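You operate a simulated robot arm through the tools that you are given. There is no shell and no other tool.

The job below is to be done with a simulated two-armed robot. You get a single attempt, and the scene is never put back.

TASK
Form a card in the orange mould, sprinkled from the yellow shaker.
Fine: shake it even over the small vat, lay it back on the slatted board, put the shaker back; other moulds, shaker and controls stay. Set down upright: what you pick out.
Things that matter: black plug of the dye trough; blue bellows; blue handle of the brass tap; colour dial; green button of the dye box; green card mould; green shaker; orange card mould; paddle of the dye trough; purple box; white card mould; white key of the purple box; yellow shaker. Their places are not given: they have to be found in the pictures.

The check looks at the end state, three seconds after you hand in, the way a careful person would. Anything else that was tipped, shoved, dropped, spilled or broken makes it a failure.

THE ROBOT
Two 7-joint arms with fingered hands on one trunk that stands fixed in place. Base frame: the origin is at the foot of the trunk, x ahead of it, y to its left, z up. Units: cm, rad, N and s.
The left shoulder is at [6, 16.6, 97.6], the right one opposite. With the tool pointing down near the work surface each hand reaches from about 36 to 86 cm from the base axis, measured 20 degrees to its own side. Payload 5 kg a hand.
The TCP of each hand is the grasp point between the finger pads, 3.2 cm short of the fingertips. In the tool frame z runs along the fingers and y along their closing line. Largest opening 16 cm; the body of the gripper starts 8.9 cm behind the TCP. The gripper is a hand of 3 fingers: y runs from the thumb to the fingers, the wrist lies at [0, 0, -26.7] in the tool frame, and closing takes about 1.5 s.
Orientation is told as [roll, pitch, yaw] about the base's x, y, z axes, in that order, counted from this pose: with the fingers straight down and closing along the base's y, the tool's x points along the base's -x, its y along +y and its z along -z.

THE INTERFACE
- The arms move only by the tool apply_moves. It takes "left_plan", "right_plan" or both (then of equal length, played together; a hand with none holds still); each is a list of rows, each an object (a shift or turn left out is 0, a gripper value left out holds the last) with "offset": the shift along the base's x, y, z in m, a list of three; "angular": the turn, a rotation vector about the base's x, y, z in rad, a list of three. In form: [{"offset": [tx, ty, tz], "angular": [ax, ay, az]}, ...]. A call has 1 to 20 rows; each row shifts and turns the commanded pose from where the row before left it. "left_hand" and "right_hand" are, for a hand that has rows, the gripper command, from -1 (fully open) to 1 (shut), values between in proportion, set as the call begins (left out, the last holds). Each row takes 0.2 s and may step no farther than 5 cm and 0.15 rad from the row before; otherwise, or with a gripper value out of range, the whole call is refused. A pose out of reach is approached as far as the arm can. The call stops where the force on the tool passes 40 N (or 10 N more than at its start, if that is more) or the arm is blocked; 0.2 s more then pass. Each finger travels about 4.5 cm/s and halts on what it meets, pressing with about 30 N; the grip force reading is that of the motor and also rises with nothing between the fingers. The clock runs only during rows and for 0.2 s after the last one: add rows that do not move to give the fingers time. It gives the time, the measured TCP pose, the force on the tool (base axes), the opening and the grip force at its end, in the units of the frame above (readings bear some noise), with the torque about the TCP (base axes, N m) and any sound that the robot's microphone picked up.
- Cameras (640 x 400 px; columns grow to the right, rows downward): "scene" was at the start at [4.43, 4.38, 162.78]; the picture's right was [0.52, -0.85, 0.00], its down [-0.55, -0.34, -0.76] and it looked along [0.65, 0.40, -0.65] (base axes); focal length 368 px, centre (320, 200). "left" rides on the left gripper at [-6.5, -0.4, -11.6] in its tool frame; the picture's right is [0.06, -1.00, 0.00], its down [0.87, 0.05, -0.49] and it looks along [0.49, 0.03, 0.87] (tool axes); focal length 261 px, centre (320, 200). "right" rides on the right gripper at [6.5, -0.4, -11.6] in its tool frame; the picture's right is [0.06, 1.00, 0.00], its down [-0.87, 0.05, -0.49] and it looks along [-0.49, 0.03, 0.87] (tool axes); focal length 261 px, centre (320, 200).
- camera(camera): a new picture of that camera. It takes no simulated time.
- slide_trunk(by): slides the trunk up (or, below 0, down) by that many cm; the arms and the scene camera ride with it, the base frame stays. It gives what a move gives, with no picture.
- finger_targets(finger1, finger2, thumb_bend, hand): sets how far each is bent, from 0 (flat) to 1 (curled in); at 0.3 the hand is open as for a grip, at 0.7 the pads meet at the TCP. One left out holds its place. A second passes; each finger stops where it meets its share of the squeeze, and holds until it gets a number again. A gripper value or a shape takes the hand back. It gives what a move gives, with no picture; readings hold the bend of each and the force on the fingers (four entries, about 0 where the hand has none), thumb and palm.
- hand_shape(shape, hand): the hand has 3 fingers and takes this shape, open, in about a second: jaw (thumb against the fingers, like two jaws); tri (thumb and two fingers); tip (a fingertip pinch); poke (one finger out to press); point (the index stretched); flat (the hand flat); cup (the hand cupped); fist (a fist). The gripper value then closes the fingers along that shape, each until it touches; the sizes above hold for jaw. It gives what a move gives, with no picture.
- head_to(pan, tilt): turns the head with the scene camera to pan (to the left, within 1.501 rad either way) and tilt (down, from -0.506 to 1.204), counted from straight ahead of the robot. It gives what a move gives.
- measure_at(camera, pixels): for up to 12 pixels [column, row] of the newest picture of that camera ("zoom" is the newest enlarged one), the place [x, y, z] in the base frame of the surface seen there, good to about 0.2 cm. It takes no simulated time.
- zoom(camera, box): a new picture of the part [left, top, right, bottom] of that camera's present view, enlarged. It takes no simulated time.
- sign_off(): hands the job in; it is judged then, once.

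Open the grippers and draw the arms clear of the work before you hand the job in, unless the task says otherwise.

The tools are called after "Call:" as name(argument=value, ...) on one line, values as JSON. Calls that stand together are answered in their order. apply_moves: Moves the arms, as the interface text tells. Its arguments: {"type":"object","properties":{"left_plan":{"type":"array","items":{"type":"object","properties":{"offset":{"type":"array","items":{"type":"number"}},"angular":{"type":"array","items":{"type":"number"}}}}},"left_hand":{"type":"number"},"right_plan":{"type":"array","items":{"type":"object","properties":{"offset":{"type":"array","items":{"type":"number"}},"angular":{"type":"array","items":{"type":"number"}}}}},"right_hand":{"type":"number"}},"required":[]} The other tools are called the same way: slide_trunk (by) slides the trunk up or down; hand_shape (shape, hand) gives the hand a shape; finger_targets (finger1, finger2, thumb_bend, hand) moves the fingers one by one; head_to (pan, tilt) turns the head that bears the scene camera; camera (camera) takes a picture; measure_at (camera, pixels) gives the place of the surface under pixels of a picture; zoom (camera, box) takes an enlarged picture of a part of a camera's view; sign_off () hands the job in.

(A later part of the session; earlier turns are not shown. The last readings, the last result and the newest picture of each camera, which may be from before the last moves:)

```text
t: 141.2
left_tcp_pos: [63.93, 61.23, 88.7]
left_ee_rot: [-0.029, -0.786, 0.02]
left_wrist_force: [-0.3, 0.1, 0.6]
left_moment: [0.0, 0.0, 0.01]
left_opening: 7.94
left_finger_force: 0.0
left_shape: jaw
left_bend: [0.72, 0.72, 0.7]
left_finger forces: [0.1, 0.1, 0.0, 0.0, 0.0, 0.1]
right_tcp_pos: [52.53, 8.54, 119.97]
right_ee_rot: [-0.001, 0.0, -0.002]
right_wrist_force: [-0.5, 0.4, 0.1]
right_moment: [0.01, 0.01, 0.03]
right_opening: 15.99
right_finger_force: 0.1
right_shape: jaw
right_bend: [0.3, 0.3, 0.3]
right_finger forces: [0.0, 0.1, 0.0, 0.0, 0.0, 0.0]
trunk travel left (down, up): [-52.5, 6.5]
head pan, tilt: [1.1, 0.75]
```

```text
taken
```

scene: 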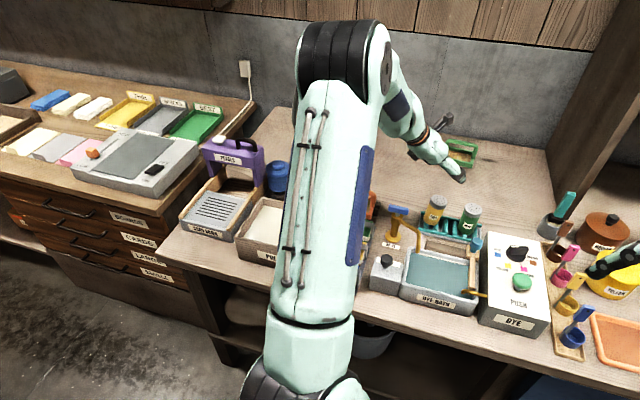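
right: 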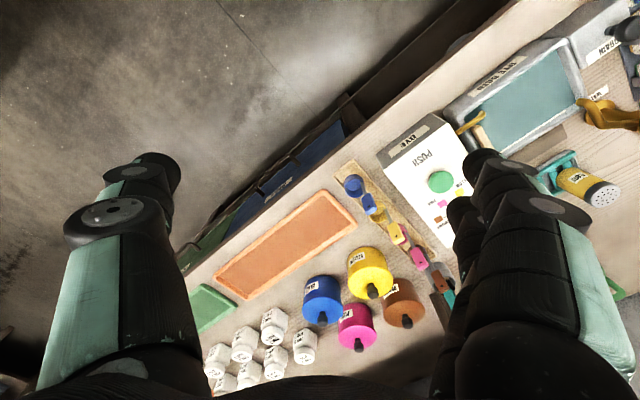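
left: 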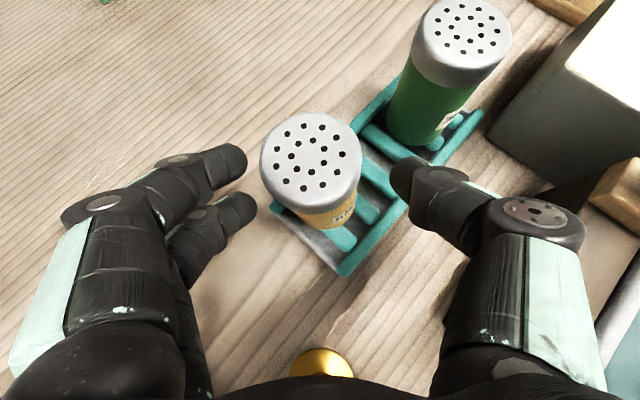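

The shaker is between the fingers again. I close, lift 1.2 cm, and measure the cap.

Call:
apply_moves(left_plan=[{}, {}, {}, {}, {}, {}, {}], left_hand=1)

Call:
apply_moves(left_plan=[{"offset": [0, 0, 0.006]}, {"offset": [0, 0, 0.006]}, {"offset": [-0.002, -0.004, 0]}, {"offset": [-0.002, -0.004, 0]}, {}, {}])

Call:
camera(camera="left")

Call:
measure_at(camera="left", pixels=[[276, 155], [278, 165], [280, 145], [358, 155], [358, 165], [356, 145], [305, 118], [328, 118], [318, 118], [305, 192], [328, 192], [318, 192]])

Call:
measure_at(camera="left", pixels=[[278, 150], [278, 160], [282, 172], [358, 150], [358, 160], [354, 172], [310, 120], [324, 120], [300, 122], [310, 190], [324, 190], [300, 188]])

```text
t: 142.8
left_tcp_pos: [63.84, 61.19, 88.57]
left_ee_rot: [-0.029, -0.785, 0.02]
left_wrist_force: [0.5, 0.1, -0.3]
left_moment: [-0.03, 0.01, 0.02]
left_opening: 3.75
left_finger_force: 30.3
left_shape: jaw
left_bend: [0.73, 0.73, 0.7]
left_finger forces: [13.4, 13.0, 0.1, 0.0, 27.0, 0.0]
right_tcp_pos: [52.52, 8.62, 119.98]
right_ee_rot: [0.002, 0.001, 0.001]
right_wrist_force: [-0.1, 0.4, -0.4]
right_moment: [-0.02, -0.03, 0.03]
right_opening: 16.01
right_finger_force: 0.1
right_shape: jaw
right_bend: [0.3, 0.3, 0.3]
right_finger forces: [0.0, 0.0, 0.0, 0.0, 0.0, 0.0]
trunk travel left (down, up): [-52.5, 6.5]
head pan, tilt: [1.1, 0.75]
```

```text
t: 144.2
left_tcp_pos: [63.36, 60.25, 89.71]
left_ee_rot: [-0.031, -0.786, 0.02]
left_wrist_force: [-0.2, -0.4, -1.2]
left_moment: [0.03, 0.02, -0.02]
left_opening: 3.76
left_finger_force: 29.6
left_shape: jaw
left_bend: [0.73, 0.73, 0.7]
left_finger forces: [13.4, 13.1, 0.0, 0.1, 27.0, 0.1]
right_tcp_pos: [52.55, 8.68, 120.1]
right_ee_rot: [0.001, -0.001, -0.002]
right_wrist_force: [0.4, 0.2, 0.7]
right_moment: [-0.02, 0.05, -0.02]
right_opening: 15.99
right_finger_force: 0.0
right_shape: jaw
right_bend: [0.3, 0.3, 0.3]
right_finger forces: [0.0, 0.1, 0.0, 0.0, 0.1, 0.1]
trunk travel left (down, up): [-52.5, 6.5]
head pan, tilt: [1.1, 0.75]
```

```text
taken
```

left: 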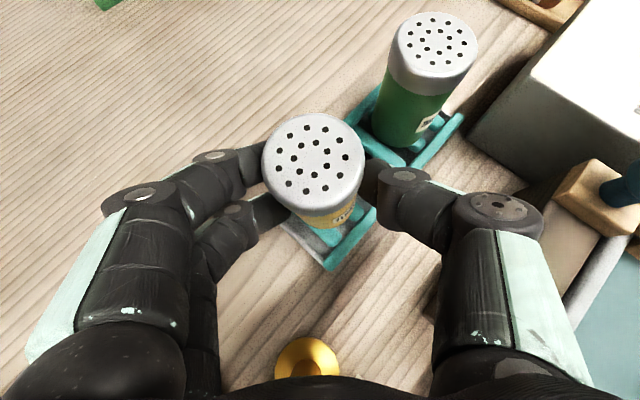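

```text
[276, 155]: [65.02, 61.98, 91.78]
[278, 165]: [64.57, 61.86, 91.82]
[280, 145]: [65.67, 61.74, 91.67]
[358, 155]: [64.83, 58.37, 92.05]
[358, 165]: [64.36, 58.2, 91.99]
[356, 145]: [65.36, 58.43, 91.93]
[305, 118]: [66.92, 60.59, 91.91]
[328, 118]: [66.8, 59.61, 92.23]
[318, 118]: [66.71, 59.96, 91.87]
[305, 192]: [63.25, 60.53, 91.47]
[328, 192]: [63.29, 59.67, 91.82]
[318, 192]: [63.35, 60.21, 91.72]
```

```text
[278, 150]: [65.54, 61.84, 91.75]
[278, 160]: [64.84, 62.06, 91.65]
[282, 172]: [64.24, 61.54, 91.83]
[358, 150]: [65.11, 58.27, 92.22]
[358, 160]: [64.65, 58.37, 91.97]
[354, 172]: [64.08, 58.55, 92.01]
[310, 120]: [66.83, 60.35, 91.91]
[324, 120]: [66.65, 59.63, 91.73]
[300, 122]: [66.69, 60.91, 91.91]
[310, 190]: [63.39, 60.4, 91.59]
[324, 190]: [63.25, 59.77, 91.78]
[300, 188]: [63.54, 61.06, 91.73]
```

In the hand it leans (−0.07, +0.08) rad. I rotate the hand by (+0.08, +0.07) about x,y to level it, shift slightly, and re-measure.

Call:
apply_moves(left_plan=[{"offset": [-0.001, -0.001, 0.002], "angular": [0.08, 0.07, 0]}, {}, {}])

Call:
camera(camera="left")

Call:
measure_at(camera="left", pixels=[[276, 155], [278, 165], [280, 145], [358, 155], [358, 165], [356, 145], [305, 118], [328, 118], [318, 118], [305, 192], [328, 192], [318, 192]])

Call:
measure_at(camera="left", pixels=[[278, 150], [278, 160], [282, 172], [358, 150], [358, 160], [354, 172], [310, 120], [324, 120], [300, 122], [310, 190], [324, 190], [300, 188]])

Call:
zoom(camera="scene", box=[418, 185, 488, 245])

```text
t: 145.0
left_tcp_pos: [63.4, 60.07, 90.06]
left_ee_rot: [0.079, -0.713, -0.054]
left_wrist_force: [0.4, 0.1, -0.7]
left_moment: [0.01, 0.02, 0.04]
left_opening: 3.71
left_finger_force: 29.5
left_shape: jaw
left_bend: [0.73, 0.73, 0.7]
left_finger forces: [13.4, 13.1, 0.0, 0.0, 27.0, 0.0]
right_tcp_pos: [52.58, 8.58, 120.01]
right_ee_rot: [0.0, 0.0, -0.003]
right_wrist_force: [-0.6, -0.4, 0.1]
right_moment: [0.03, -0.02, -0.04]
right_opening: 15.98
right_finger_force: 0.0
right_shape: jaw
right_bend: [0.3, 0.3, 0.3]
right_finger forces: [0.0, 0.0, 0.0, 0.0, 0.1, 0.0]
trunk travel left (down, up): [-52.5, 6.5]
head pan, tilt: [1.1, 0.75]
```

```text
taken
```

left: 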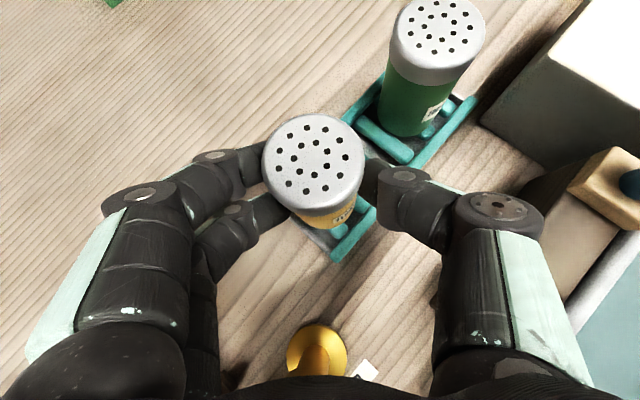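

```text
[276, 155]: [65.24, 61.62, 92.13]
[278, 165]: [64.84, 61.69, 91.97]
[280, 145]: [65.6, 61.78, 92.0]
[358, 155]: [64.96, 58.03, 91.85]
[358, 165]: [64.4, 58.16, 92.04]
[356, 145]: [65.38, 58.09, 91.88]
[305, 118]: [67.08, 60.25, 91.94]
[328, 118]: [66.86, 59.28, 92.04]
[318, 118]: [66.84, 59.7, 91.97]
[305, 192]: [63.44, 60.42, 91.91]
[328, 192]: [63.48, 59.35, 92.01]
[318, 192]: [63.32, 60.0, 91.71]
```

```text
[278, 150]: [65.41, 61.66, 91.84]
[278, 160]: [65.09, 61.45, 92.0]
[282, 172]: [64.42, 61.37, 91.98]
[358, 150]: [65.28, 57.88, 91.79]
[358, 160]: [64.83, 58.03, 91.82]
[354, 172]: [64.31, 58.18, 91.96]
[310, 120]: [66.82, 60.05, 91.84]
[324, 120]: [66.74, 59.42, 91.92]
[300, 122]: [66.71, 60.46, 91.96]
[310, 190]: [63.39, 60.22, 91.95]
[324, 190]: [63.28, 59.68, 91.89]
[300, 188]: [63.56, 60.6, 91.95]
```

```text
6.67 times, centred on (453, 215) of scene
```

zoom: 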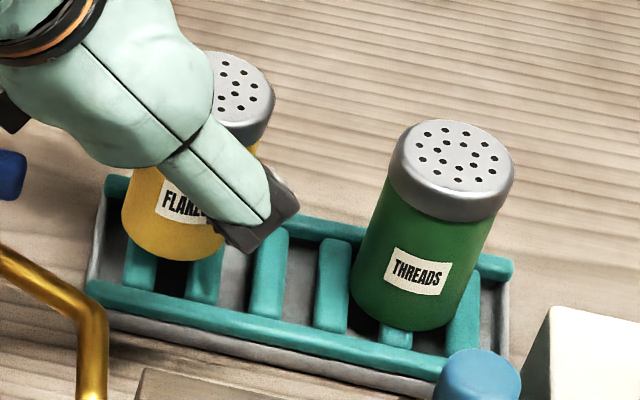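

Level within ~1.5° now, cap centre (65.1,59.85). The hand is pitched less, so before lowering I check the clearance between the black part under the palm and the tap handle.

Call:
zoom(camera="scene", box=[370, 160, 450, 240])

Call:
measure_at(camera="zoom", pixels=[[285, 150], [300, 165], [312, 178], [270, 140], [260, 235], [230, 220], [290, 245], [330, 185], [350, 200]])

```text
5.00 times, centred on (410, 200) of scene
```

zoom: 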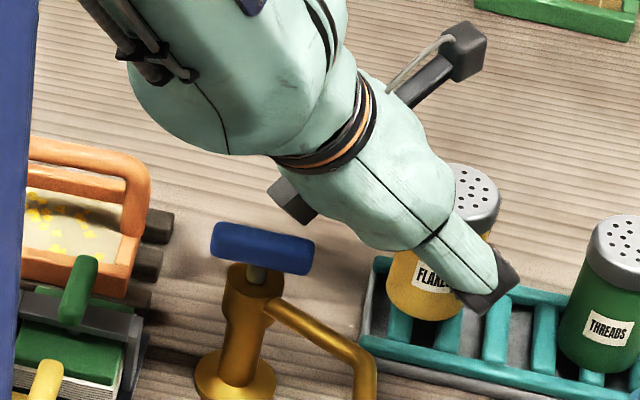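

```text
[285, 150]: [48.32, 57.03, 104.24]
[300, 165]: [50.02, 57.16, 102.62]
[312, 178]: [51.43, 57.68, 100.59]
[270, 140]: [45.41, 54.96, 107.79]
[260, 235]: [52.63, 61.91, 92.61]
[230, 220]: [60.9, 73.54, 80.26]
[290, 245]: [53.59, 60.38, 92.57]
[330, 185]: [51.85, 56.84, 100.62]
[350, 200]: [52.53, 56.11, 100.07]
```

I measure the black part itself at zoom (292,200) against the tap handle.

Call:
measure_at(camera="zoom", pixels=[[285, 195], [295, 208], [305, 215], [275, 185], [312, 205], [240, 235], [310, 240], [215, 235]])

```text
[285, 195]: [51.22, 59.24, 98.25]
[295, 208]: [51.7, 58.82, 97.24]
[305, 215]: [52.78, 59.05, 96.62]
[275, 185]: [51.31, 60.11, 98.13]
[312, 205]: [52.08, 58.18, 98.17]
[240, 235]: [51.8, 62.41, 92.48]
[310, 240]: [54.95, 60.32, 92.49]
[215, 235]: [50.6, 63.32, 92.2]
```

The black part bottom is at 96.6 and only needs to go 1.3 cm lower; tap top is 92.6, fine. I make a small correction and lower 1.1 cm, then continue in 1 mm steps.

Call:
apply_moves(left_plan=[{"offset": [0, 0, -0.002], "angular": [-0.015, 0.01, 0]}, {"offset": [0, 0, -0.004]}, {"offset": [0, 0, -0.004]}, {"offset": [0, 0, -0.001]}, {}])

Call:
apply_moves(left_plan=[{"offset": [0, 0, -0.001]}, {}])

Call:
apply_moves(left_plan=[{"offset": [0, 0, -0.001]}, {}])

```text
t: 146.2
left_tcp_pos: [63.38, 59.91, 88.97]
left_ee_rot: [0.057, -0.706, -0.039]
left_wrist_force: [0.3, 0.0, -0.4]
left_moment: [-0.02, 0.04, 0.0]
left_opening: 3.74
left_finger_force: 29.7
left_shape: jaw
left_bend: [0.73, 0.73, 0.7]
left_finger forces: [13.5, 13.1, 0.0, 0.1, 27.1, 0.0]
right_tcp_pos: [52.51, 8.52, 119.89]
right_ee_rot: [-0.001, 0.0, -0.002]
right_wrist_force: [-0.7, 0.2, -0.1]
right_moment: [0.01, 0.0, 0.02]
right_opening: 15.97
right_finger_force: 0.1
right_shape: jaw
right_bend: [0.3, 0.3, 0.3]
right_finger forces: [0.0, 0.0, 0.0, 0.0, 0.0, 0.0]
trunk travel left (down, up): [-52.5, 6.5]
head pan, tilt: [1.1, 0.75]
```

```text
t: 146.8
left_tcp_pos: [63.38, 60.05, 88.84]
left_ee_rot: [0.058, -0.704, -0.04]
left_wrist_force: [0.2, 0.2, -0.3]
left_moment: [0.03, 0.02, -0.01]
left_opening: 3.75
left_finger_force: 30.4
left_shape: jaw
left_bend: [0.73, 0.73, 0.7]
left_finger forces: [13.4, 13.1, 0.0, 0.1, 27.1, 0.0]
right_tcp_pos: [52.48, 8.62, 120.04]
right_ee_rot: [0.0, 0.001, -0.002]
right_wrist_force: [0.2, -0.5, -0.3]
right_moment: [0.0, 0.0, -0.01]
right_opening: 15.99
right_finger_force: 0.0
right_shape: jaw
right_bend: [0.3, 0.3, 0.3]
right_finger forces: [0.1, 0.1, 0.0, 0.1, 0.0, 0.0]
trunk travel left (down, up): [-52.5, 6.5]
head pan, tilt: [1.1, 0.75]
```

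```text
t: 147.4
left_tcp_pos: [63.41, 60.16, 88.73]
left_ee_rot: [0.058, -0.704, -0.04]
left_wrist_force: [-0.1, 0.1, -0.7]
left_moment: [0.02, 0.02, 0.04]
left_opening: 3.73
left_finger_force: 30.7
left_shape: jaw
left_bend: [0.73, 0.73, 0.7]
left_finger forces: [13.4, 13.2, 0.0, 0.0, 27.0, 0.0]
right_tcp_pos: [52.56, 8.64, 120.01]
right_ee_rot: [0.0, 0.0, -0.003]
right_wrist_force: [-0.7, 0.6, -0.2]
right_moment: [0.01, 0.02, -0.04]
right_opening: 15.98
right_finger_force: 0.0
right_shape: jaw
right_bend: [0.3, 0.3, 0.3]
right_finger forces: [0.0, 0.0, 0.1, 0.0, 0.0, 0.0]
trunk travel left (down, up): [-52.5, 6.5]
head pan, tilt: [1.1, 0.75]
```

No contact yet; I continue by millimetres.

Call:
apply_moves(left_plan=[{"offset": [0, 0, -0.001]}, {}])

Call:
apply_moves(left_plan=[{"offset": [0, 0, -0.0005]}, {}])

Call:
camera(camera="left")

Call:
measure_at(camera="left", pixels=[[276, 155], [278, 165], [280, 145], [358, 155], [358, 165], [356, 145], [305, 118], [328, 118], [318, 118], [305, 192], [328, 192], [318, 192]])

```text
t: 148.0
left_tcp_pos: [63.43, 60.06, 88.69]
left_ee_rot: [0.06, -0.704, -0.042]
left_wrist_force: [-0.5, 0.1, 3.3]
left_moment: [0.01, -0.08, 0.01]
left_opening: 3.73
left_finger_force: 30.2
left_shape: jaw
left_bend: [0.73, 0.73, 0.7]
left_finger forces: [13.6, 13.4, 0.0, 0.0, 27.1, 0.0]
right_tcp_pos: [52.55, 8.57, 120.07]
right_ee_rot: [0.001, 0.0, -0.002]
right_wrist_force: [-0.6, 0.4, -0.9]
right_moment: [-0.01, -0.02, 0.01]
right_opening: 15.95
right_finger_force: 0.0
right_shape: jaw
right_bend: [0.3, 0.3, 0.3]
right_finger forces: [0.1, 0.0, 0.0, 0.0, 0.0, 0.0]
trunk travel left (down, up): [-52.5, 6.5]
head pan, tilt: [1.1, 0.75]
```

```text
t: 148.6
left_tcp_pos: [63.31, 60.12, 88.78]
left_ee_rot: [0.058, -0.706, -0.041]
left_wrist_force: [0.7, 1.8, 4.4]
left_moment: [0.08, -0.09, 0.0]
left_opening: 3.74
left_finger_force: 30.2
left_shape: jaw
left_bend: [0.73, 0.73, 0.7]
left_finger forces: [13.9, 14.0, 0.0, 0.0, 27.1, 0.1]
right_tcp_pos: [52.46, 8.59, 120.02]
right_ee_rot: [-0.002, -0.001, -0.002]
right_wrist_force: [0.0, 0.4, 0.9]
right_moment: [0.03, -0.02, -0.01]
right_opening: 15.96
right_finger_force: 0.0
right_shape: jaw
right_bend: [0.3, 0.3, 0.3]
right_finger forces: [0.0, 0.1, 0.0, 0.1, 0.0, 0.0]
trunk travel left (down, up): [-52.5, 6.5]
head pan, tilt: [1.1, 0.75]
```

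```text
taken
```

left: 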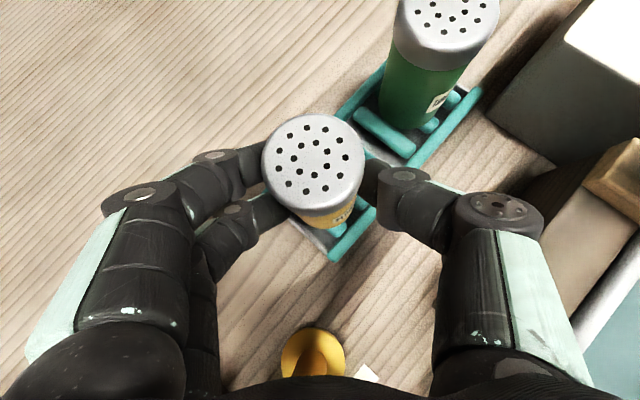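

```text
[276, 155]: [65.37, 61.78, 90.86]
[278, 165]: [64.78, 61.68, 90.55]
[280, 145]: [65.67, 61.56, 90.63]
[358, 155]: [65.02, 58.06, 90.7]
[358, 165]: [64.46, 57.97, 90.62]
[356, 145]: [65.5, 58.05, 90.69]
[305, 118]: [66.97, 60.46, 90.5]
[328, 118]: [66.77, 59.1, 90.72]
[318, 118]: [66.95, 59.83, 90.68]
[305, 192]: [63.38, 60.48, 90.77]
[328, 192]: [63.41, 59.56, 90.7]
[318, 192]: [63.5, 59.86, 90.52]
```

Contact at 4.4 N and the cap is level (y-slope 0, x-slope −0.01). I release gently in stages and look after each.

Call:
apply_moves(left_plan=[{}, {}, {}], left_hand=0.46)

Call:
apply_moves(left_plan=[{}, {}, {}, {}], left_hand=0.2)

Call:
camera(camera="left")

Call:
apply_moves(left_plan=[{}, {}, {}, {}, {}], left_hand=0)

Call:
camera(camera="left")

Call:
measure_at(camera="left", pixels=[[276, 155], [278, 165], [280, 145], [352, 155], [352, 165], [350, 145], [305, 120], [325, 120], [315, 120], [305, 190], [325, 190], [315, 190]])

```text
t: 149.4
left_tcp_pos: [63.22, 60.12, 88.62]
left_ee_rot: [0.057, -0.702, -0.04]
left_wrist_force: [0.9, -0.4, -0.4]
left_moment: [-0.02, -0.02, 0.0]
left_opening: 4.33
left_finger_force: 0.0
left_shape: jaw
left_bend: [0.73, 0.73, 0.7]
left_finger forces: [0.2, 0.0, 0.0, 0.0, 0.2, 0.0]
right_tcp_pos: [52.63, 8.65, 119.94]
right_ee_rot: [0.0, 0.0, -0.001]
right_wrist_force: [0.0, -0.1, 0.0]
right_moment: [0.0, -0.01, 0.0]
right_opening: 16.02
right_finger_force: 0.1
right_shape: jaw
right_bend: [0.3, 0.3, 0.3]
right_finger forces: [0.1, 0.0, 0.0, 0.0, 0.1, 0.1]
trunk travel left (down, up): [-52.5, 6.5]
head pan, tilt: [1.1, 0.75]
```

```text
t: 150.4
left_tcp_pos: [63.33, 60.01, 88.59]
left_ee_rot: [0.057, -0.704, -0.04]
left_wrist_force: [0.6, -0.3, 1.1]
left_moment: [0.0, 0.0, 0.0]
left_opening: 6.34
left_finger_force: 0.0
left_shape: jaw
left_bend: [0.73, 0.73, 0.7]
left_finger forces: [0.0, 0.0, 0.0, 0.0, 0.1, 0.0]
right_tcp_pos: [52.54, 8.59, 120.04]
right_ee_rot: [-0.001, 0.0, -0.002]
right_wrist_force: [0.4, -0.2, -0.3]
right_moment: [0.01, -0.02, 0.0]
right_opening: 15.97
right_finger_force: 0.1
right_shape: jaw
right_bend: [0.3, 0.3, 0.3]
right_finger forces: [0.0, 0.0, 0.0, 0.0, 0.0, 0.0]
trunk travel left (down, up): [-52.5, 6.5]
head pan, tilt: [1.1, 0.75]
```

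```text
taken
```

left: 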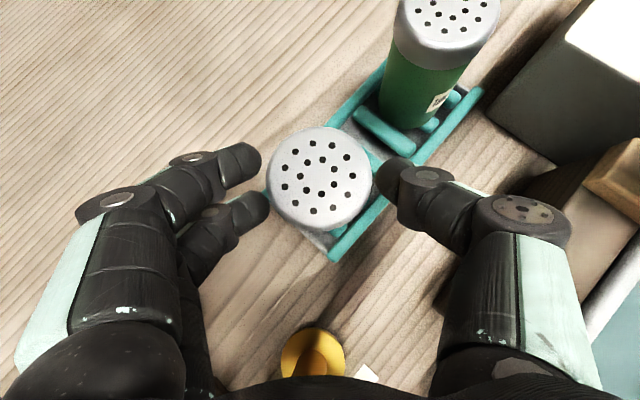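

```text
t: 151.6
left_tcp_pos: [63.44, 60.07, 88.71]
left_ee_rot: [0.059, -0.706, -0.04]
left_wrist_force: [0.8, -0.2, 0.9]
left_moment: [0.01, 0.02, 0.02]
left_opening: 7.94
left_finger_force: 0.1
left_shape: jaw
left_bend: [0.72, 0.72, 0.7]
left_finger forces: [0.1, 0.0, 0.0, 0.0, 0.0, 0.0]
right_tcp_pos: [52.58, 8.57, 120.06]
right_ee_rot: [0.0, -0.001, -0.001]
right_wrist_force: [0.3, -0.5, -0.2]
right_moment: [0.02, 0.01, -0.05]
right_opening: 16.0
right_finger_force: 0.1
right_shape: jaw
right_bend: [0.3, 0.3, 0.3]
right_finger forces: [0.0, 0.1, 0.0, 0.1, 0.0, 0.1]
trunk travel left (down, up): [-52.5, 6.5]
head pan, tilt: [1.1, 0.75]
```

```text
taken
```

left: 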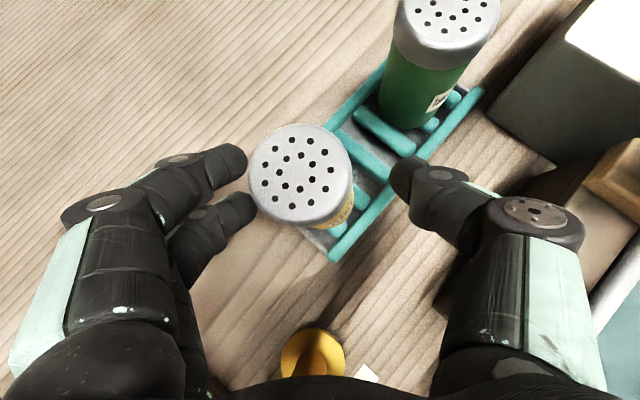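

```text
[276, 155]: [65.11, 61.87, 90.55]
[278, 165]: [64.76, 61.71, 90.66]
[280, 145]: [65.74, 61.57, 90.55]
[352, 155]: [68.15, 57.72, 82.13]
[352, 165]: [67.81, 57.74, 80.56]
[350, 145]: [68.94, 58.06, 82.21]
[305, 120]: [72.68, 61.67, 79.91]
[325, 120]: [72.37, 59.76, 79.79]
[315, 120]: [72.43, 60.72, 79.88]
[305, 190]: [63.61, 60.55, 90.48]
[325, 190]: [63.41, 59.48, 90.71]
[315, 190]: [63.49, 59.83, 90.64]
```

The cap keeps shifting (from (320,180) to (302,175)), so the shaker is wobbling on its base. I wait two seconds and look again.

Call:
apply_moves(left_plan=[{}, {}, {}, {}, {}, {}, {}, {}, {}, {}])

Call:
camera(camera="left")

Call:
zoom(camera="scene", box=[418, 185, 488, 245])

Call:
measure_at(camera="left", pixels=[[262, 175], [265, 185], [265, 165], [340, 170], [340, 180], [338, 160], [290, 138], [312, 138], [300, 138], [290, 212], [312, 212], [300, 212]])

```text
t: 153.8
left_tcp_pos: [63.38, 60.0, 88.67]
left_ee_rot: [0.059, -0.705, -0.039]
left_wrist_force: [0.5, 0.3, -0.3]
left_moment: [-0.01, -0.01, 0.01]
left_opening: 7.96
left_finger_force: 0.1
left_shape: jaw
left_bend: [0.72, 0.72, 0.7]
left_finger forces: [0.1, 0.1, 0.1, 0.1, 0.1, 0.1]
right_tcp_pos: [52.52, 8.61, 120.08]
right_ee_rot: [0.001, 0.0, -0.001]
right_wrist_force: [-0.2, 0.7, 0.3]
right_moment: [-0.02, -0.01, 0.02]
right_opening: 16.01
right_finger_force: 0.1
right_shape: jaw
right_bend: [0.3, 0.3, 0.3]
right_finger forces: [0.0, 0.0, 0.0, 0.0, 0.0, 0.0]
trunk travel left (down, up): [-52.5, 6.5]
head pan, tilt: [1.1, 0.75]
```

```text
taken
```

left: 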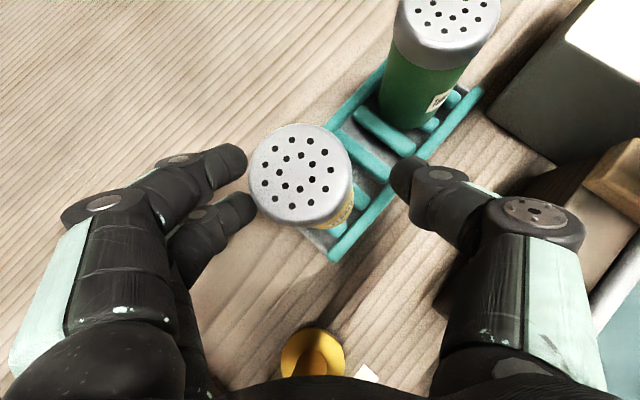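

```text
6.67 times, centred on (453, 215) of scene
```

zoom: 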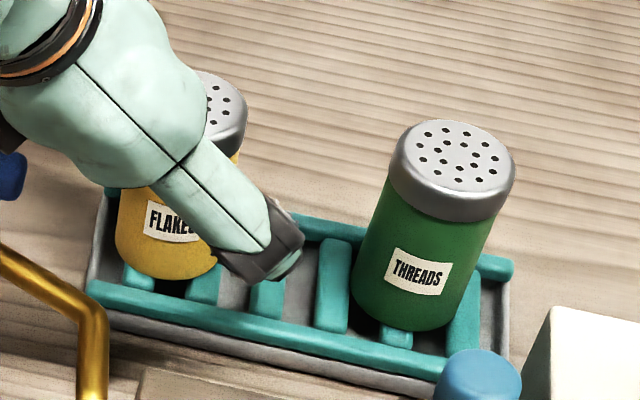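

```text
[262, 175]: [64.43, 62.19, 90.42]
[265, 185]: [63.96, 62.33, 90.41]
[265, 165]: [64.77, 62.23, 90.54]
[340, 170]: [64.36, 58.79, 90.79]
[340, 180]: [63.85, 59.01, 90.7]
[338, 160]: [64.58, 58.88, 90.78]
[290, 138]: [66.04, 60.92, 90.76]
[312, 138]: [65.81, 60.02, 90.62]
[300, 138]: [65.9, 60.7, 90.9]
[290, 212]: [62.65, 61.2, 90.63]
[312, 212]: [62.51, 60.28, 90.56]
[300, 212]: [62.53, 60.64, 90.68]
```

It has settled again with a lean of ~0.1 rad, this time about 1 cm off its place. I'll regrasp and return it to its original spot (base at about (65.5,60.65)), which is the best match; first shift the hand to centre on it and close.

Call:
apply_moves(left_plan=[{"offset": [-0.0045, 0.002, 0]}, {}])

Call:
apply_moves(left_plan=[{}, {}, {}, {}, {}, {}, {}], left_hand=1)

Call:
apply_moves(left_plan=[{"offset": [0, 0, 0.006]}, {"offset": [0, 0, 0.006]}, {"offset": [0, 0, 0.004]}, {}, {}])

Call:
camera(camera="left")

```text
t: 154.4
left_tcp_pos: [62.81, 60.3, 88.58]
left_ee_rot: [0.057, -0.705, -0.038]
left_wrist_force: [0.3, 0.4, -0.1]
left_moment: [0.0, -0.01, 0.01]
left_opening: 7.92
left_finger_force: 0.0
left_shape: jaw
left_bend: [0.72, 0.72, 0.7]
left_finger forces: [0.0, 0.1, 0.0, 0.0, 0.0, 0.0]
right_tcp_pos: [52.45, 8.53, 120.18]
right_ee_rot: [-0.001, 0.001, -0.002]
right_wrist_force: [-0.6, 0.0, 1.1]
right_moment: [0.04, 0.0, 0.04]
right_opening: 15.99
right_finger_force: 0.1
right_shape: jaw
right_bend: [0.3, 0.3, 0.3]
right_finger forces: [0.0, 0.0, 0.0, 0.1, 0.1, 0.0]
trunk travel left (down, up): [-52.5, 6.5]
head pan, tilt: [1.1, 0.75]
```

```text
t: 156.0
left_tcp_pos: [62.68, 60.19, 88.57]
left_ee_rot: [0.058, -0.706, -0.038]
left_wrist_force: [0.1, 0.0, -0.2]
left_moment: [-0.04, 0.01, -0.06]
left_opening: 3.72
left_finger_force: 30.1
left_shape: jaw
left_bend: [0.73, 0.73, 0.7]
left_finger forces: [13.4, 13.0, 0.0, 0.1, 26.9, 0.0]
right_tcp_pos: [52.6, 8.56, 120.02]
right_ee_rot: [0.0, 0.001, -0.002]
right_wrist_force: [-0.6, -0.3, -0.5]
right_moment: [0.02, 0.03, -0.02]
right_opening: 16.0
right_finger_force: 0.1
right_shape: jaw
right_bend: [0.3, 0.3, 0.3]
right_finger forces: [0.1, 0.0, 0.0, 0.0, 0.0, 0.0]
trunk travel left (down, up): [-52.5, 6.5]
head pan, tilt: [1.1, 0.75]
```

```text
t: 157.2
left_tcp_pos: [62.81, 60.25, 90.14]
left_ee_rot: [0.059, -0.705, -0.04]
left_wrist_force: [0.4, -0.4, -0.6]
left_moment: [-0.01, -0.02, -0.02]
left_opening: 3.72
left_finger_force: 29.5
left_shape: jaw
left_bend: [0.73, 0.73, 0.7]
left_finger forces: [13.3, 13.1, 0.0, 0.0, 26.9, 0.1]
right_tcp_pos: [52.57, 8.7, 120.1]
right_ee_rot: [-0.001, 0.0, -0.002]
right_wrist_force: [0.0, 0.2, -0.2]
right_moment: [0.0, -0.03, 0.03]
right_opening: 15.99
right_finger_force: 0.0
right_shape: jaw
right_bend: [0.3, 0.3, 0.3]
right_finger forces: [0.1, 0.0, 0.0, 0.0, 0.0, 0.0]
trunk travel left (down, up): [-52.5, 6.5]
head pan, tilt: [1.1, 0.75]
```

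```text
taken
```

left: 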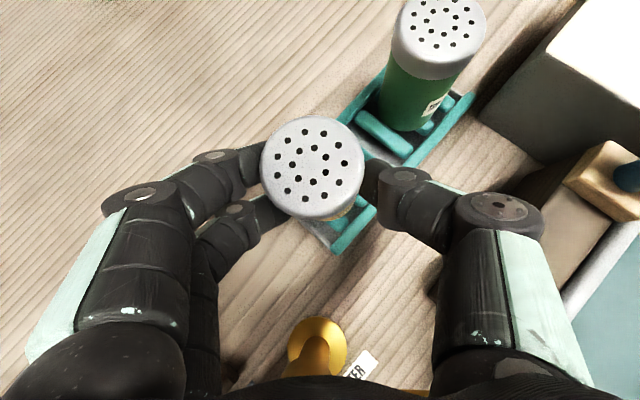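

Held again and lifted 1.6 cm. I measure the cap plane to correct lean and position.

Call:
measure_at(camera="left", pixels=[[270, 165], [272, 175], [274, 155], [354, 165], [354, 175], [352, 155], [300, 127], [322, 127], [311, 127], [300, 205], [322, 205], [311, 205]])

Call:
measure_at(camera="left", pixels=[[272, 160], [272, 170], [278, 182], [352, 160], [352, 170], [348, 182], [305, 130], [318, 130], [296, 132], [305, 202], [318, 202], [296, 200]])

```text
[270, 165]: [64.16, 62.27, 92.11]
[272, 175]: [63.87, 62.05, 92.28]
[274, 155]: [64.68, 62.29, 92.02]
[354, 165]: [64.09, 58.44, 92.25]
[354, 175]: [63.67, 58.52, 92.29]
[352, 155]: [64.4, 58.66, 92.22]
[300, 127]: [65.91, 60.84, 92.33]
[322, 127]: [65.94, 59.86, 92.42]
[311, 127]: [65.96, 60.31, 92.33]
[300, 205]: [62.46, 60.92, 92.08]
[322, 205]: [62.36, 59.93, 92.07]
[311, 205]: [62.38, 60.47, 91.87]
```

```text
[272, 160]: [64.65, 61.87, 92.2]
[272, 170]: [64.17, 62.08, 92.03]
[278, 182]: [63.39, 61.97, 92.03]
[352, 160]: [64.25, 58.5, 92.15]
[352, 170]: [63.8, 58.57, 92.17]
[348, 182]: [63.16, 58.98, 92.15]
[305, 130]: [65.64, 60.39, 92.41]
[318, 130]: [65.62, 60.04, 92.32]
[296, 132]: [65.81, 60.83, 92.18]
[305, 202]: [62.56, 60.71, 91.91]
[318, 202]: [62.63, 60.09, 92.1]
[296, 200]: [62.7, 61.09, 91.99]
```

The lean in hand is about −0.10 in x, +0.03 in y. I correct half of the x-lean, shift (+0.9,+0.35) cm toward the original spot, and re-measure.

Call:
apply_moves(left_plan=[{"offset": [0.0045, 0.0017, 0.001], "angular": [0.02, 0.06, 0]}, {"offset": [0.0045, 0.0018, 0]}, {}, {}])

Call:
camera(camera="left")

Call:
measure_at(camera="left", pixels=[[270, 165], [272, 175], [274, 155], [354, 165], [354, 175], [352, 155], [300, 127], [322, 127], [311, 127], [300, 205], [322, 205], [311, 205]])

Call:
zoom(camera="scene", box=[370, 160, 450, 240])

Call:
measure_at(camera="zoom", pixels=[[285, 195], [295, 208], [305, 215], [275, 185], [312, 205], [310, 222], [260, 235], [310, 245]])

```text
t: 158.2
left_tcp_pos: [63.82, 60.73, 90.16]
left_ee_rot: [0.082, -0.643, -0.053]
left_wrist_force: [0.0, 0.3, -0.1]
left_moment: [-0.02, 0.04, 0.0]
left_opening: 3.72
left_finger_force: 29.6
left_shape: jaw
left_bend: [0.73, 0.73, 0.7]
left_finger forces: [13.4, 13.1, 0.1, 0.0, 27.1, 0.0]
right_tcp_pos: [52.49, 8.68, 119.95]
right_ee_rot: [0.001, 0.001, -0.003]
right_wrist_force: [0.0, 0.1, -0.2]
right_moment: [-0.01, 0.04, -0.02]
right_opening: 15.98
right_finger_force: 0.0
right_shape: jaw
right_bend: [0.3, 0.3, 0.3]
right_finger forces: [0.1, 0.0, 0.0, 0.1, 0.0, 0.0]
trunk travel left (down, up): [-52.5, 6.5]
head pan, tilt: [1.1, 0.75]
```

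```text
taken
```

left: 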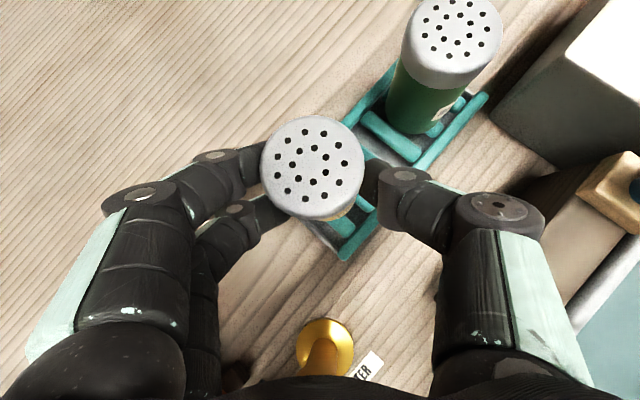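

```text
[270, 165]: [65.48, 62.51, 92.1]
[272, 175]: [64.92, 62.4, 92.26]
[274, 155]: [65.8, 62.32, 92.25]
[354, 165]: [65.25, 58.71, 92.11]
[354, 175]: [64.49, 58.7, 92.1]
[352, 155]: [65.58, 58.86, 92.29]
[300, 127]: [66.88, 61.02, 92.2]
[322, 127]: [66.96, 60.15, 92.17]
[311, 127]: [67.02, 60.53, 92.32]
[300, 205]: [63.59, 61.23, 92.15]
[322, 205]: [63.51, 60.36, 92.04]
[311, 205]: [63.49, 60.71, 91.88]
```

```text
5.00 times, centred on (410, 200) of scene
```

zoom: 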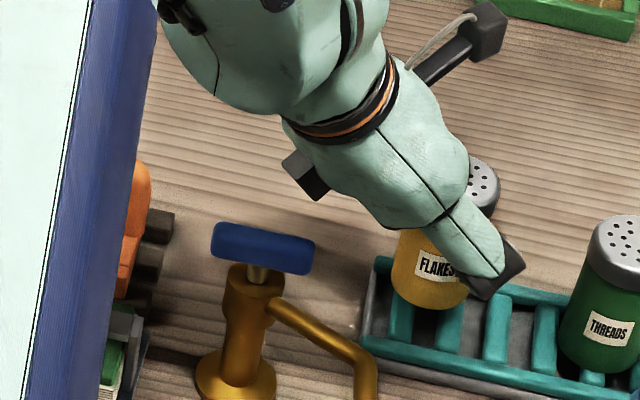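

```text
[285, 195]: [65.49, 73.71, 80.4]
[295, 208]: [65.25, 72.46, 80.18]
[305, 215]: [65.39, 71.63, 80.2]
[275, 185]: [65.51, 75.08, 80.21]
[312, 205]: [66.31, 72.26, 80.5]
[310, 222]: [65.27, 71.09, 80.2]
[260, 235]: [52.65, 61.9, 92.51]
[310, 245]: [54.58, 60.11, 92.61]
```

Now y-lean is 0, x-lean ≈0.06. I check the black part's height at zoom (308,178) before a further small pitch correction.

Call:
measure_at(camera="zoom", pixels=[[295, 165], [305, 180], [318, 195], [322, 185], [300, 185], [315, 199]])

```text
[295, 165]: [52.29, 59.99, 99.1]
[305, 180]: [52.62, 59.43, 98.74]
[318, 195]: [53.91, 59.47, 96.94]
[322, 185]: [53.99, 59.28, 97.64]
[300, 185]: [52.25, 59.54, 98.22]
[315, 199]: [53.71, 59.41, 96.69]
```

Clearance to the tap is fine (96.7 now, 92.6 tap). I level the last 0.05 rad, nudge +0.1/+0.1, and lower 1.3 cm, then in millimetres.

Call:
apply_moves(left_plan=[{"offset": [0.001, 0.001, 0], "angular": [0, 0.05, 0]}, {"offset": [0, 0, -0.005]}, {"offset": [0, 0, -0.005]}, {"offset": [0, 0, -0.003]}, {}])

Call:
apply_moves(left_plan=[{"offset": [0, 0, -0.001]}, {}])

Call:
apply_moves(left_plan=[{"offset": [0, 0, -0.001]}, {}])

Call:
camera(camera="left")

Call:
measure_at(camera="left", pixels=[[270, 165], [272, 175], [274, 155], [354, 165], [354, 175], [352, 155], [300, 127], [322, 127], [311, 127], [300, 205], [322, 205], [311, 205]])

```text
t: 159.4
left_tcp_pos: [63.71, 60.79, 88.86]
left_ee_rot: [0.076, -0.594, -0.052]
left_wrist_force: [-0.3, -0.6, -1.5]
left_moment: [-0.01, -0.03, 0.0]
left_opening: 3.73
left_finger_force: 29.9
left_shape: jaw
left_bend: [0.73, 0.73, 0.7]
left_finger forces: [13.4, 13.1, 0.1, 0.0, 27.0, 0.0]
right_tcp_pos: [52.35, 8.57, 119.94]
right_ee_rot: [-0.001, -0.001, -0.002]
right_wrist_force: [0.3, 0.5, 0.2]
right_moment: [0.0, 0.01, 0.0]
right_opening: 15.98
right_finger_force: 0.1
right_shape: jaw
right_bend: [0.3, 0.3, 0.3]
right_finger forces: [0.0, 0.0, 0.0, 0.1, 0.0, 0.1]
trunk travel left (down, up): [-52.5, 6.5]
head pan, tilt: [1.1, 0.75]
```

```text
t: 160.0
left_tcp_pos: [63.93, 60.94, 88.91]
left_ee_rot: [0.078, -0.593, -0.05]
left_wrist_force: [0.9, 0.1, -0.8]
left_moment: [-0.01, 0.04, 0.0]
left_opening: 3.72
left_finger_force: 29.9
left_shape: jaw
left_bend: [0.73, 0.73, 0.7]
left_finger forces: [13.4, 13.1, 0.2, 0.0, 27.0, 0.0]
right_tcp_pos: [52.6, 8.68, 119.93]
right_ee_rot: [0.0, 0.0, -0.002]
right_wrist_force: [-0.5, -0.2, 0.0]
right_moment: [0.0, 0.02, 0.03]
right_opening: 16.01
right_finger_force: 0.1
right_shape: jaw
right_bend: [0.3, 0.3, 0.3]
right_finger forces: [0.0, 0.0, 0.0, 0.0, 0.1, 0.0]
trunk travel left (down, up): [-52.5, 6.5]
head pan, tilt: [1.1, 0.75]
```

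```text
t: 160.6
left_tcp_pos: [63.78, 60.96, 88.75]
left_ee_rot: [0.076, -0.594, -0.052]
left_wrist_force: [-0.1, -0.1, -1.0]
left_moment: [-0.02, 0.0, -0.02]
left_opening: 3.73
left_finger_force: 30.1
left_shape: jaw
left_bend: [0.73, 0.73, 0.7]
left_finger forces: [13.4, 13.1, 0.1, 0.1, 27.1, 0.0]
right_tcp_pos: [52.63, 8.59, 120.07]
right_ee_rot: [-0.002, 0.001, -0.003]
right_wrist_force: [0.8, 0.8, -0.1]
right_moment: [0.0, -0.01, 0.02]
right_opening: 15.98
right_finger_force: 0.1
right_shape: jaw
right_bend: [0.3, 0.3, 0.3]
right_finger forces: [0.1, 0.1, 0.0, 0.0, 0.0, 0.0]
trunk travel left (down, up): [-52.5, 6.5]
head pan, tilt: [1.1, 0.75]
```

```text
taken
```

left: 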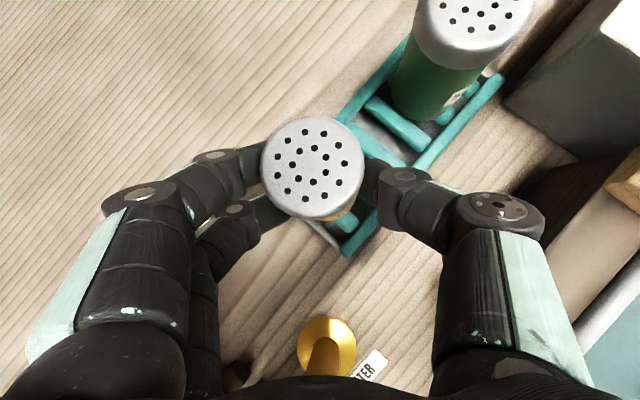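

```text
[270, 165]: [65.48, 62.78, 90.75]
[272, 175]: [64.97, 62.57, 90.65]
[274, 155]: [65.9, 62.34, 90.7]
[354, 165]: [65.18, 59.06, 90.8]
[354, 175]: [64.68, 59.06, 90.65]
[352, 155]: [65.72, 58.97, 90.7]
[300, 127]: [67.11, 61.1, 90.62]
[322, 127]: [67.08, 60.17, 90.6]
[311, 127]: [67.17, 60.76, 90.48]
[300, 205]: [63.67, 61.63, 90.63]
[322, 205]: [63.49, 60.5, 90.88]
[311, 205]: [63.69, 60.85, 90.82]
```

The cap is about level at (65.35,60.75), z≈90.7; I continue a millimetre at a time to contact.

Call:
apply_moves(left_plan=[{"offset": [0, 0, -0.001]}, {}])

Call:
measure_at(camera="left", pixels=[[272, 160], [272, 170], [278, 182], [352, 160], [352, 170], [348, 182], [305, 130], [318, 130], [296, 132], [305, 202], [318, 202], [296, 200]])

```text
t: 161.2
left_tcp_pos: [63.8, 60.91, 88.72]
left_ee_rot: [0.077, -0.594, -0.052]
left_wrist_force: [1.0, 0.7, 2.0]
left_moment: [0.04, 0.01, -0.02]
left_opening: 3.74
left_finger_force: 29.7
left_shape: jaw
left_bend: [0.73, 0.73, 0.7]
left_finger forces: [13.5, 13.4, 0.0, 0.0, 26.9, 0.0]
right_tcp_pos: [52.4, 8.61, 119.96]
right_ee_rot: [0.0, 0.0, -0.001]
right_wrist_force: [-0.7, 0.3, 0.9]
right_moment: [0.02, 0.01, -0.03]
right_opening: 15.97
right_finger_force: 0.1
right_shape: jaw
right_bend: [0.3, 0.3, 0.3]
right_finger forces: [0.0, 0.1, 0.0, 0.0, 0.0, 0.1]
trunk travel left (down, up): [-52.5, 6.5]
head pan, tilt: [1.1, 0.75]
```

```text
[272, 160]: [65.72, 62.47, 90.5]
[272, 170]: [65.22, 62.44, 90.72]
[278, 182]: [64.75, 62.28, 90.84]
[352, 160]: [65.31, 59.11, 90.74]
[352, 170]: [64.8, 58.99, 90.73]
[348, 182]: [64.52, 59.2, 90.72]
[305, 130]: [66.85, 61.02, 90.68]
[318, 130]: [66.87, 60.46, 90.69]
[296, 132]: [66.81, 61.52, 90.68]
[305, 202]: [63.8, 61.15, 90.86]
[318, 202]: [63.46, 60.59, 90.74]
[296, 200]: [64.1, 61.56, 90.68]
```

Contact (about 3 N) with the cap level within ~2°. I release gently again and wait to see it settle.

Call:
apply_moves(left_plan=[{}, {}, {}, {}], left_hand=0.46)

Call:
apply_moves(left_plan=[{}, {}, {}, {}, {}], left_hand=0)

Call:
camera(camera="left")

Call:
apply_moves(left_plan=[{}, {}, {}, {}, {}])

Call:
camera(camera="left")

```text
t: 162.2
left_tcp_pos: [63.84, 60.83, 88.84]
left_ee_rot: [0.076, -0.593, -0.051]
left_wrist_force: [-0.5, -0.2, 0.3]
left_moment: [-0.02, -0.04, 0.01]
left_opening: 4.34
left_finger_force: 0.1
left_shape: jaw
left_bend: [0.73, 0.73, 0.7]
left_finger forces: [0.4, 0.0, 0.0, 0.0, 0.5, 0.1]
right_tcp_pos: [52.56, 8.62, 119.93]
right_ee_rot: [0.0, 0.0, 0.0]
right_wrist_force: [-0.7, 0.7, -0.6]
right_moment: [-0.02, -0.01, -0.03]
right_opening: 15.97
right_finger_force: 0.0
right_shape: jaw
right_bend: [0.3, 0.3, 0.3]
right_finger forces: [0.0, 0.0, 0.0, 0.1, 0.0, 0.1]
trunk travel left (down, up): [-52.5, 6.5]
head pan, tilt: [1.1, 0.75]
```

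```text
t: 163.4
left_tcp_pos: [63.84, 60.85, 88.7]
left_ee_rot: [0.078, -0.592, -0.05]
left_wrist_force: [1.5, 0.1, -0.2]
left_moment: [0.0, -0.04, -0.04]
left_opening: 7.95
left_finger_force: 0.0
left_shape: jaw
left_bend: [0.72, 0.72, 0.7]
left_finger forces: [0.0, 0.1, 0.0, 0.1, 0.0, 0.0]
right_tcp_pos: [52.54, 8.69, 120.03]
right_ee_rot: [0.0, 0.001, -0.002]
right_wrist_force: [-0.1, 0.3, -0.1]
right_moment: [0.02, 0.02, 0.02]
right_opening: 16.01
right_finger_force: 0.0
right_shape: jaw
right_bend: [0.3, 0.3, 0.3]
right_finger forces: [0.0, 0.0, 0.0, 0.0, 0.0, 0.0]
trunk travel left (down, up): [-52.5, 6.5]
head pan, tilt: [1.1, 0.75]
```

```text
taken
```

left: 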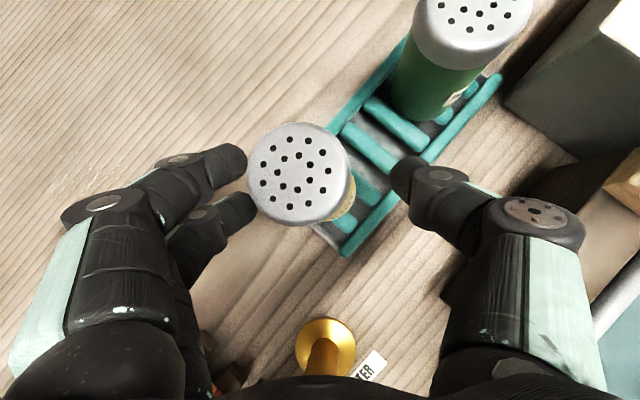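

```text
t: 164.6
left_tcp_pos: [63.9, 60.77, 88.72]
left_ee_rot: [0.077, -0.593, -0.051]
left_wrist_force: [-0.7, -0.9, 0.0]
left_moment: [0.02, -0.01, 0.01]
left_opening: 7.92
left_finger_force: 0.0
left_shape: jaw
left_bend: [0.72, 0.72, 0.7]
left_finger forces: [0.0, 0.1, 0.1, 0.0, 0.0, 0.0]
right_tcp_pos: [52.53, 8.62, 120.06]
right_ee_rot: [0.001, 0.001, -0.003]
right_wrist_force: [-0.1, -0.7, 0.1]
right_moment: [0.02, 0.01, 0.03]
right_opening: 15.99
right_finger_force: 0.0
right_shape: jaw
right_bend: [0.3, 0.3, 0.3]
right_finger forces: [0.0, 0.0, 0.1, 0.1, 0.0, 0.0]
trunk travel left (down, up): [-52.5, 6.5]
head pan, tilt: [1.1, 0.75]
```

```text
taken
```

left: 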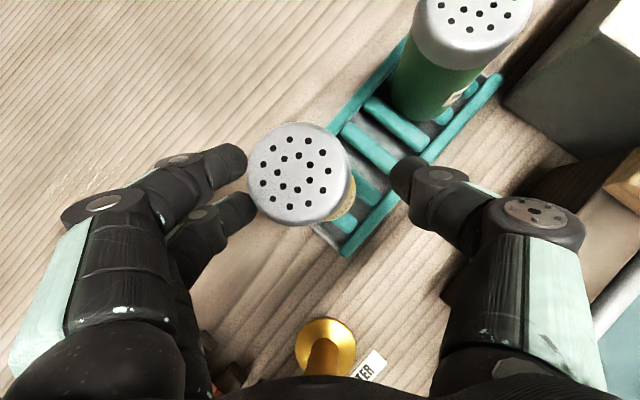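

It settled again with a slight lean and is static between the two pictures. I measure its final lean and position.

Call:
measure_at(camera="left", pixels=[[258, 173], [260, 183], [262, 163], [340, 173], [338, 183], [338, 163], [290, 133], [310, 133], [300, 133], [290, 213], [310, 213], [300, 213]])

Call:
measure_at(camera="left", pixels=[[262, 170], [264, 180], [268, 155], [335, 170], [334, 180], [330, 155], [285, 138], [312, 138], [300, 140], [285, 208], [312, 208], [300, 206]])

Call:
apply_moves(left_plan=[{"offset": [0, 0.001, 0.01]}, {"offset": [0, 0.001, 0.02]}, {"offset": [0, 0, 0.03]}, {"offset": [0, 0, 0.03]}, {"offset": [0, 0, 0.04]}, {"offset": [0, 0, 0.03]}, {}])

Call:
camera(camera="scene")

Call:
zoom(camera="scene", box=[410, 185, 490, 245])

```text
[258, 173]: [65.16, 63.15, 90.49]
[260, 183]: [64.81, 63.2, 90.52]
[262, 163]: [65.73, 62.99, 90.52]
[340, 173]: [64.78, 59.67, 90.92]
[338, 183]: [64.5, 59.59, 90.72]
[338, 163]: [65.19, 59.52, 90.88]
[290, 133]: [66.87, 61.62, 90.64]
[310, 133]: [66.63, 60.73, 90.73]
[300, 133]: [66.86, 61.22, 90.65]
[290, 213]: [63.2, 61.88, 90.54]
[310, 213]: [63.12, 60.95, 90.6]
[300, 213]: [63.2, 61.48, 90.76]
```

```text
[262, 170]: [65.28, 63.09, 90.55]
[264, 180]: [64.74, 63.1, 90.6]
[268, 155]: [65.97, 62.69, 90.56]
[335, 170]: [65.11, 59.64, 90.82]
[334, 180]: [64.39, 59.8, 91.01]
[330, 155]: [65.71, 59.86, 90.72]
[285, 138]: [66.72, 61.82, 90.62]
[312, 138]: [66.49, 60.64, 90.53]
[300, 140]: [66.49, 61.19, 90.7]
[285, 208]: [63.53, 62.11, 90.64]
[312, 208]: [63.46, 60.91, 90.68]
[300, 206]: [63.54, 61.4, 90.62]
```

```text
t: 166.2
left_tcp_pos: [63.8, 60.97, 104.59]
left_ee_rot: [0.075, -0.593, -0.05]
left_wrist_force: [0.1, -0.6, 0.1]
left_moment: [0.03, 0.05, 0.01]
left_opening: 7.92
left_finger_force: 0.1
left_shape: jaw
left_bend: [0.72, 0.72, 0.7]
left_finger forces: [0.0, 0.1, 0.1, 0.0, 0.0, 0.0]
right_tcp_pos: [52.52, 8.68, 119.97]
right_ee_rot: [0.0, 0.001, -0.003]
right_wrist_force: [0.2, 0.2, 0.0]
right_moment: [0.02, 0.0, 0.0]
right_opening: 15.98
right_finger_force: 0.1
right_shape: jaw
right_bend: [0.3, 0.3, 0.3]
right_finger forces: [0.1, 0.0, 0.0, 0.1, 0.0, 0.0]
trunk travel left (down, up): [-52.5, 6.5]
head pan, tilt: [1.1, 0.75]
```

```text
taken
```

scene: 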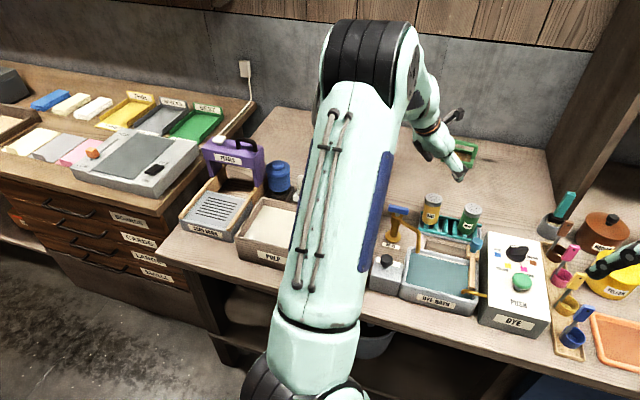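

```text
6.67 times, centred on (450, 215) of scene
```

zoom: 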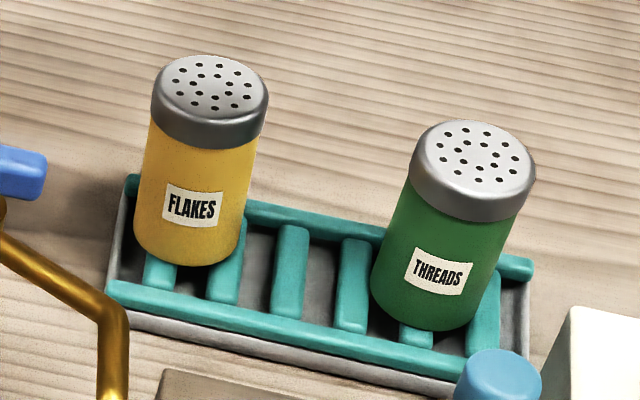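

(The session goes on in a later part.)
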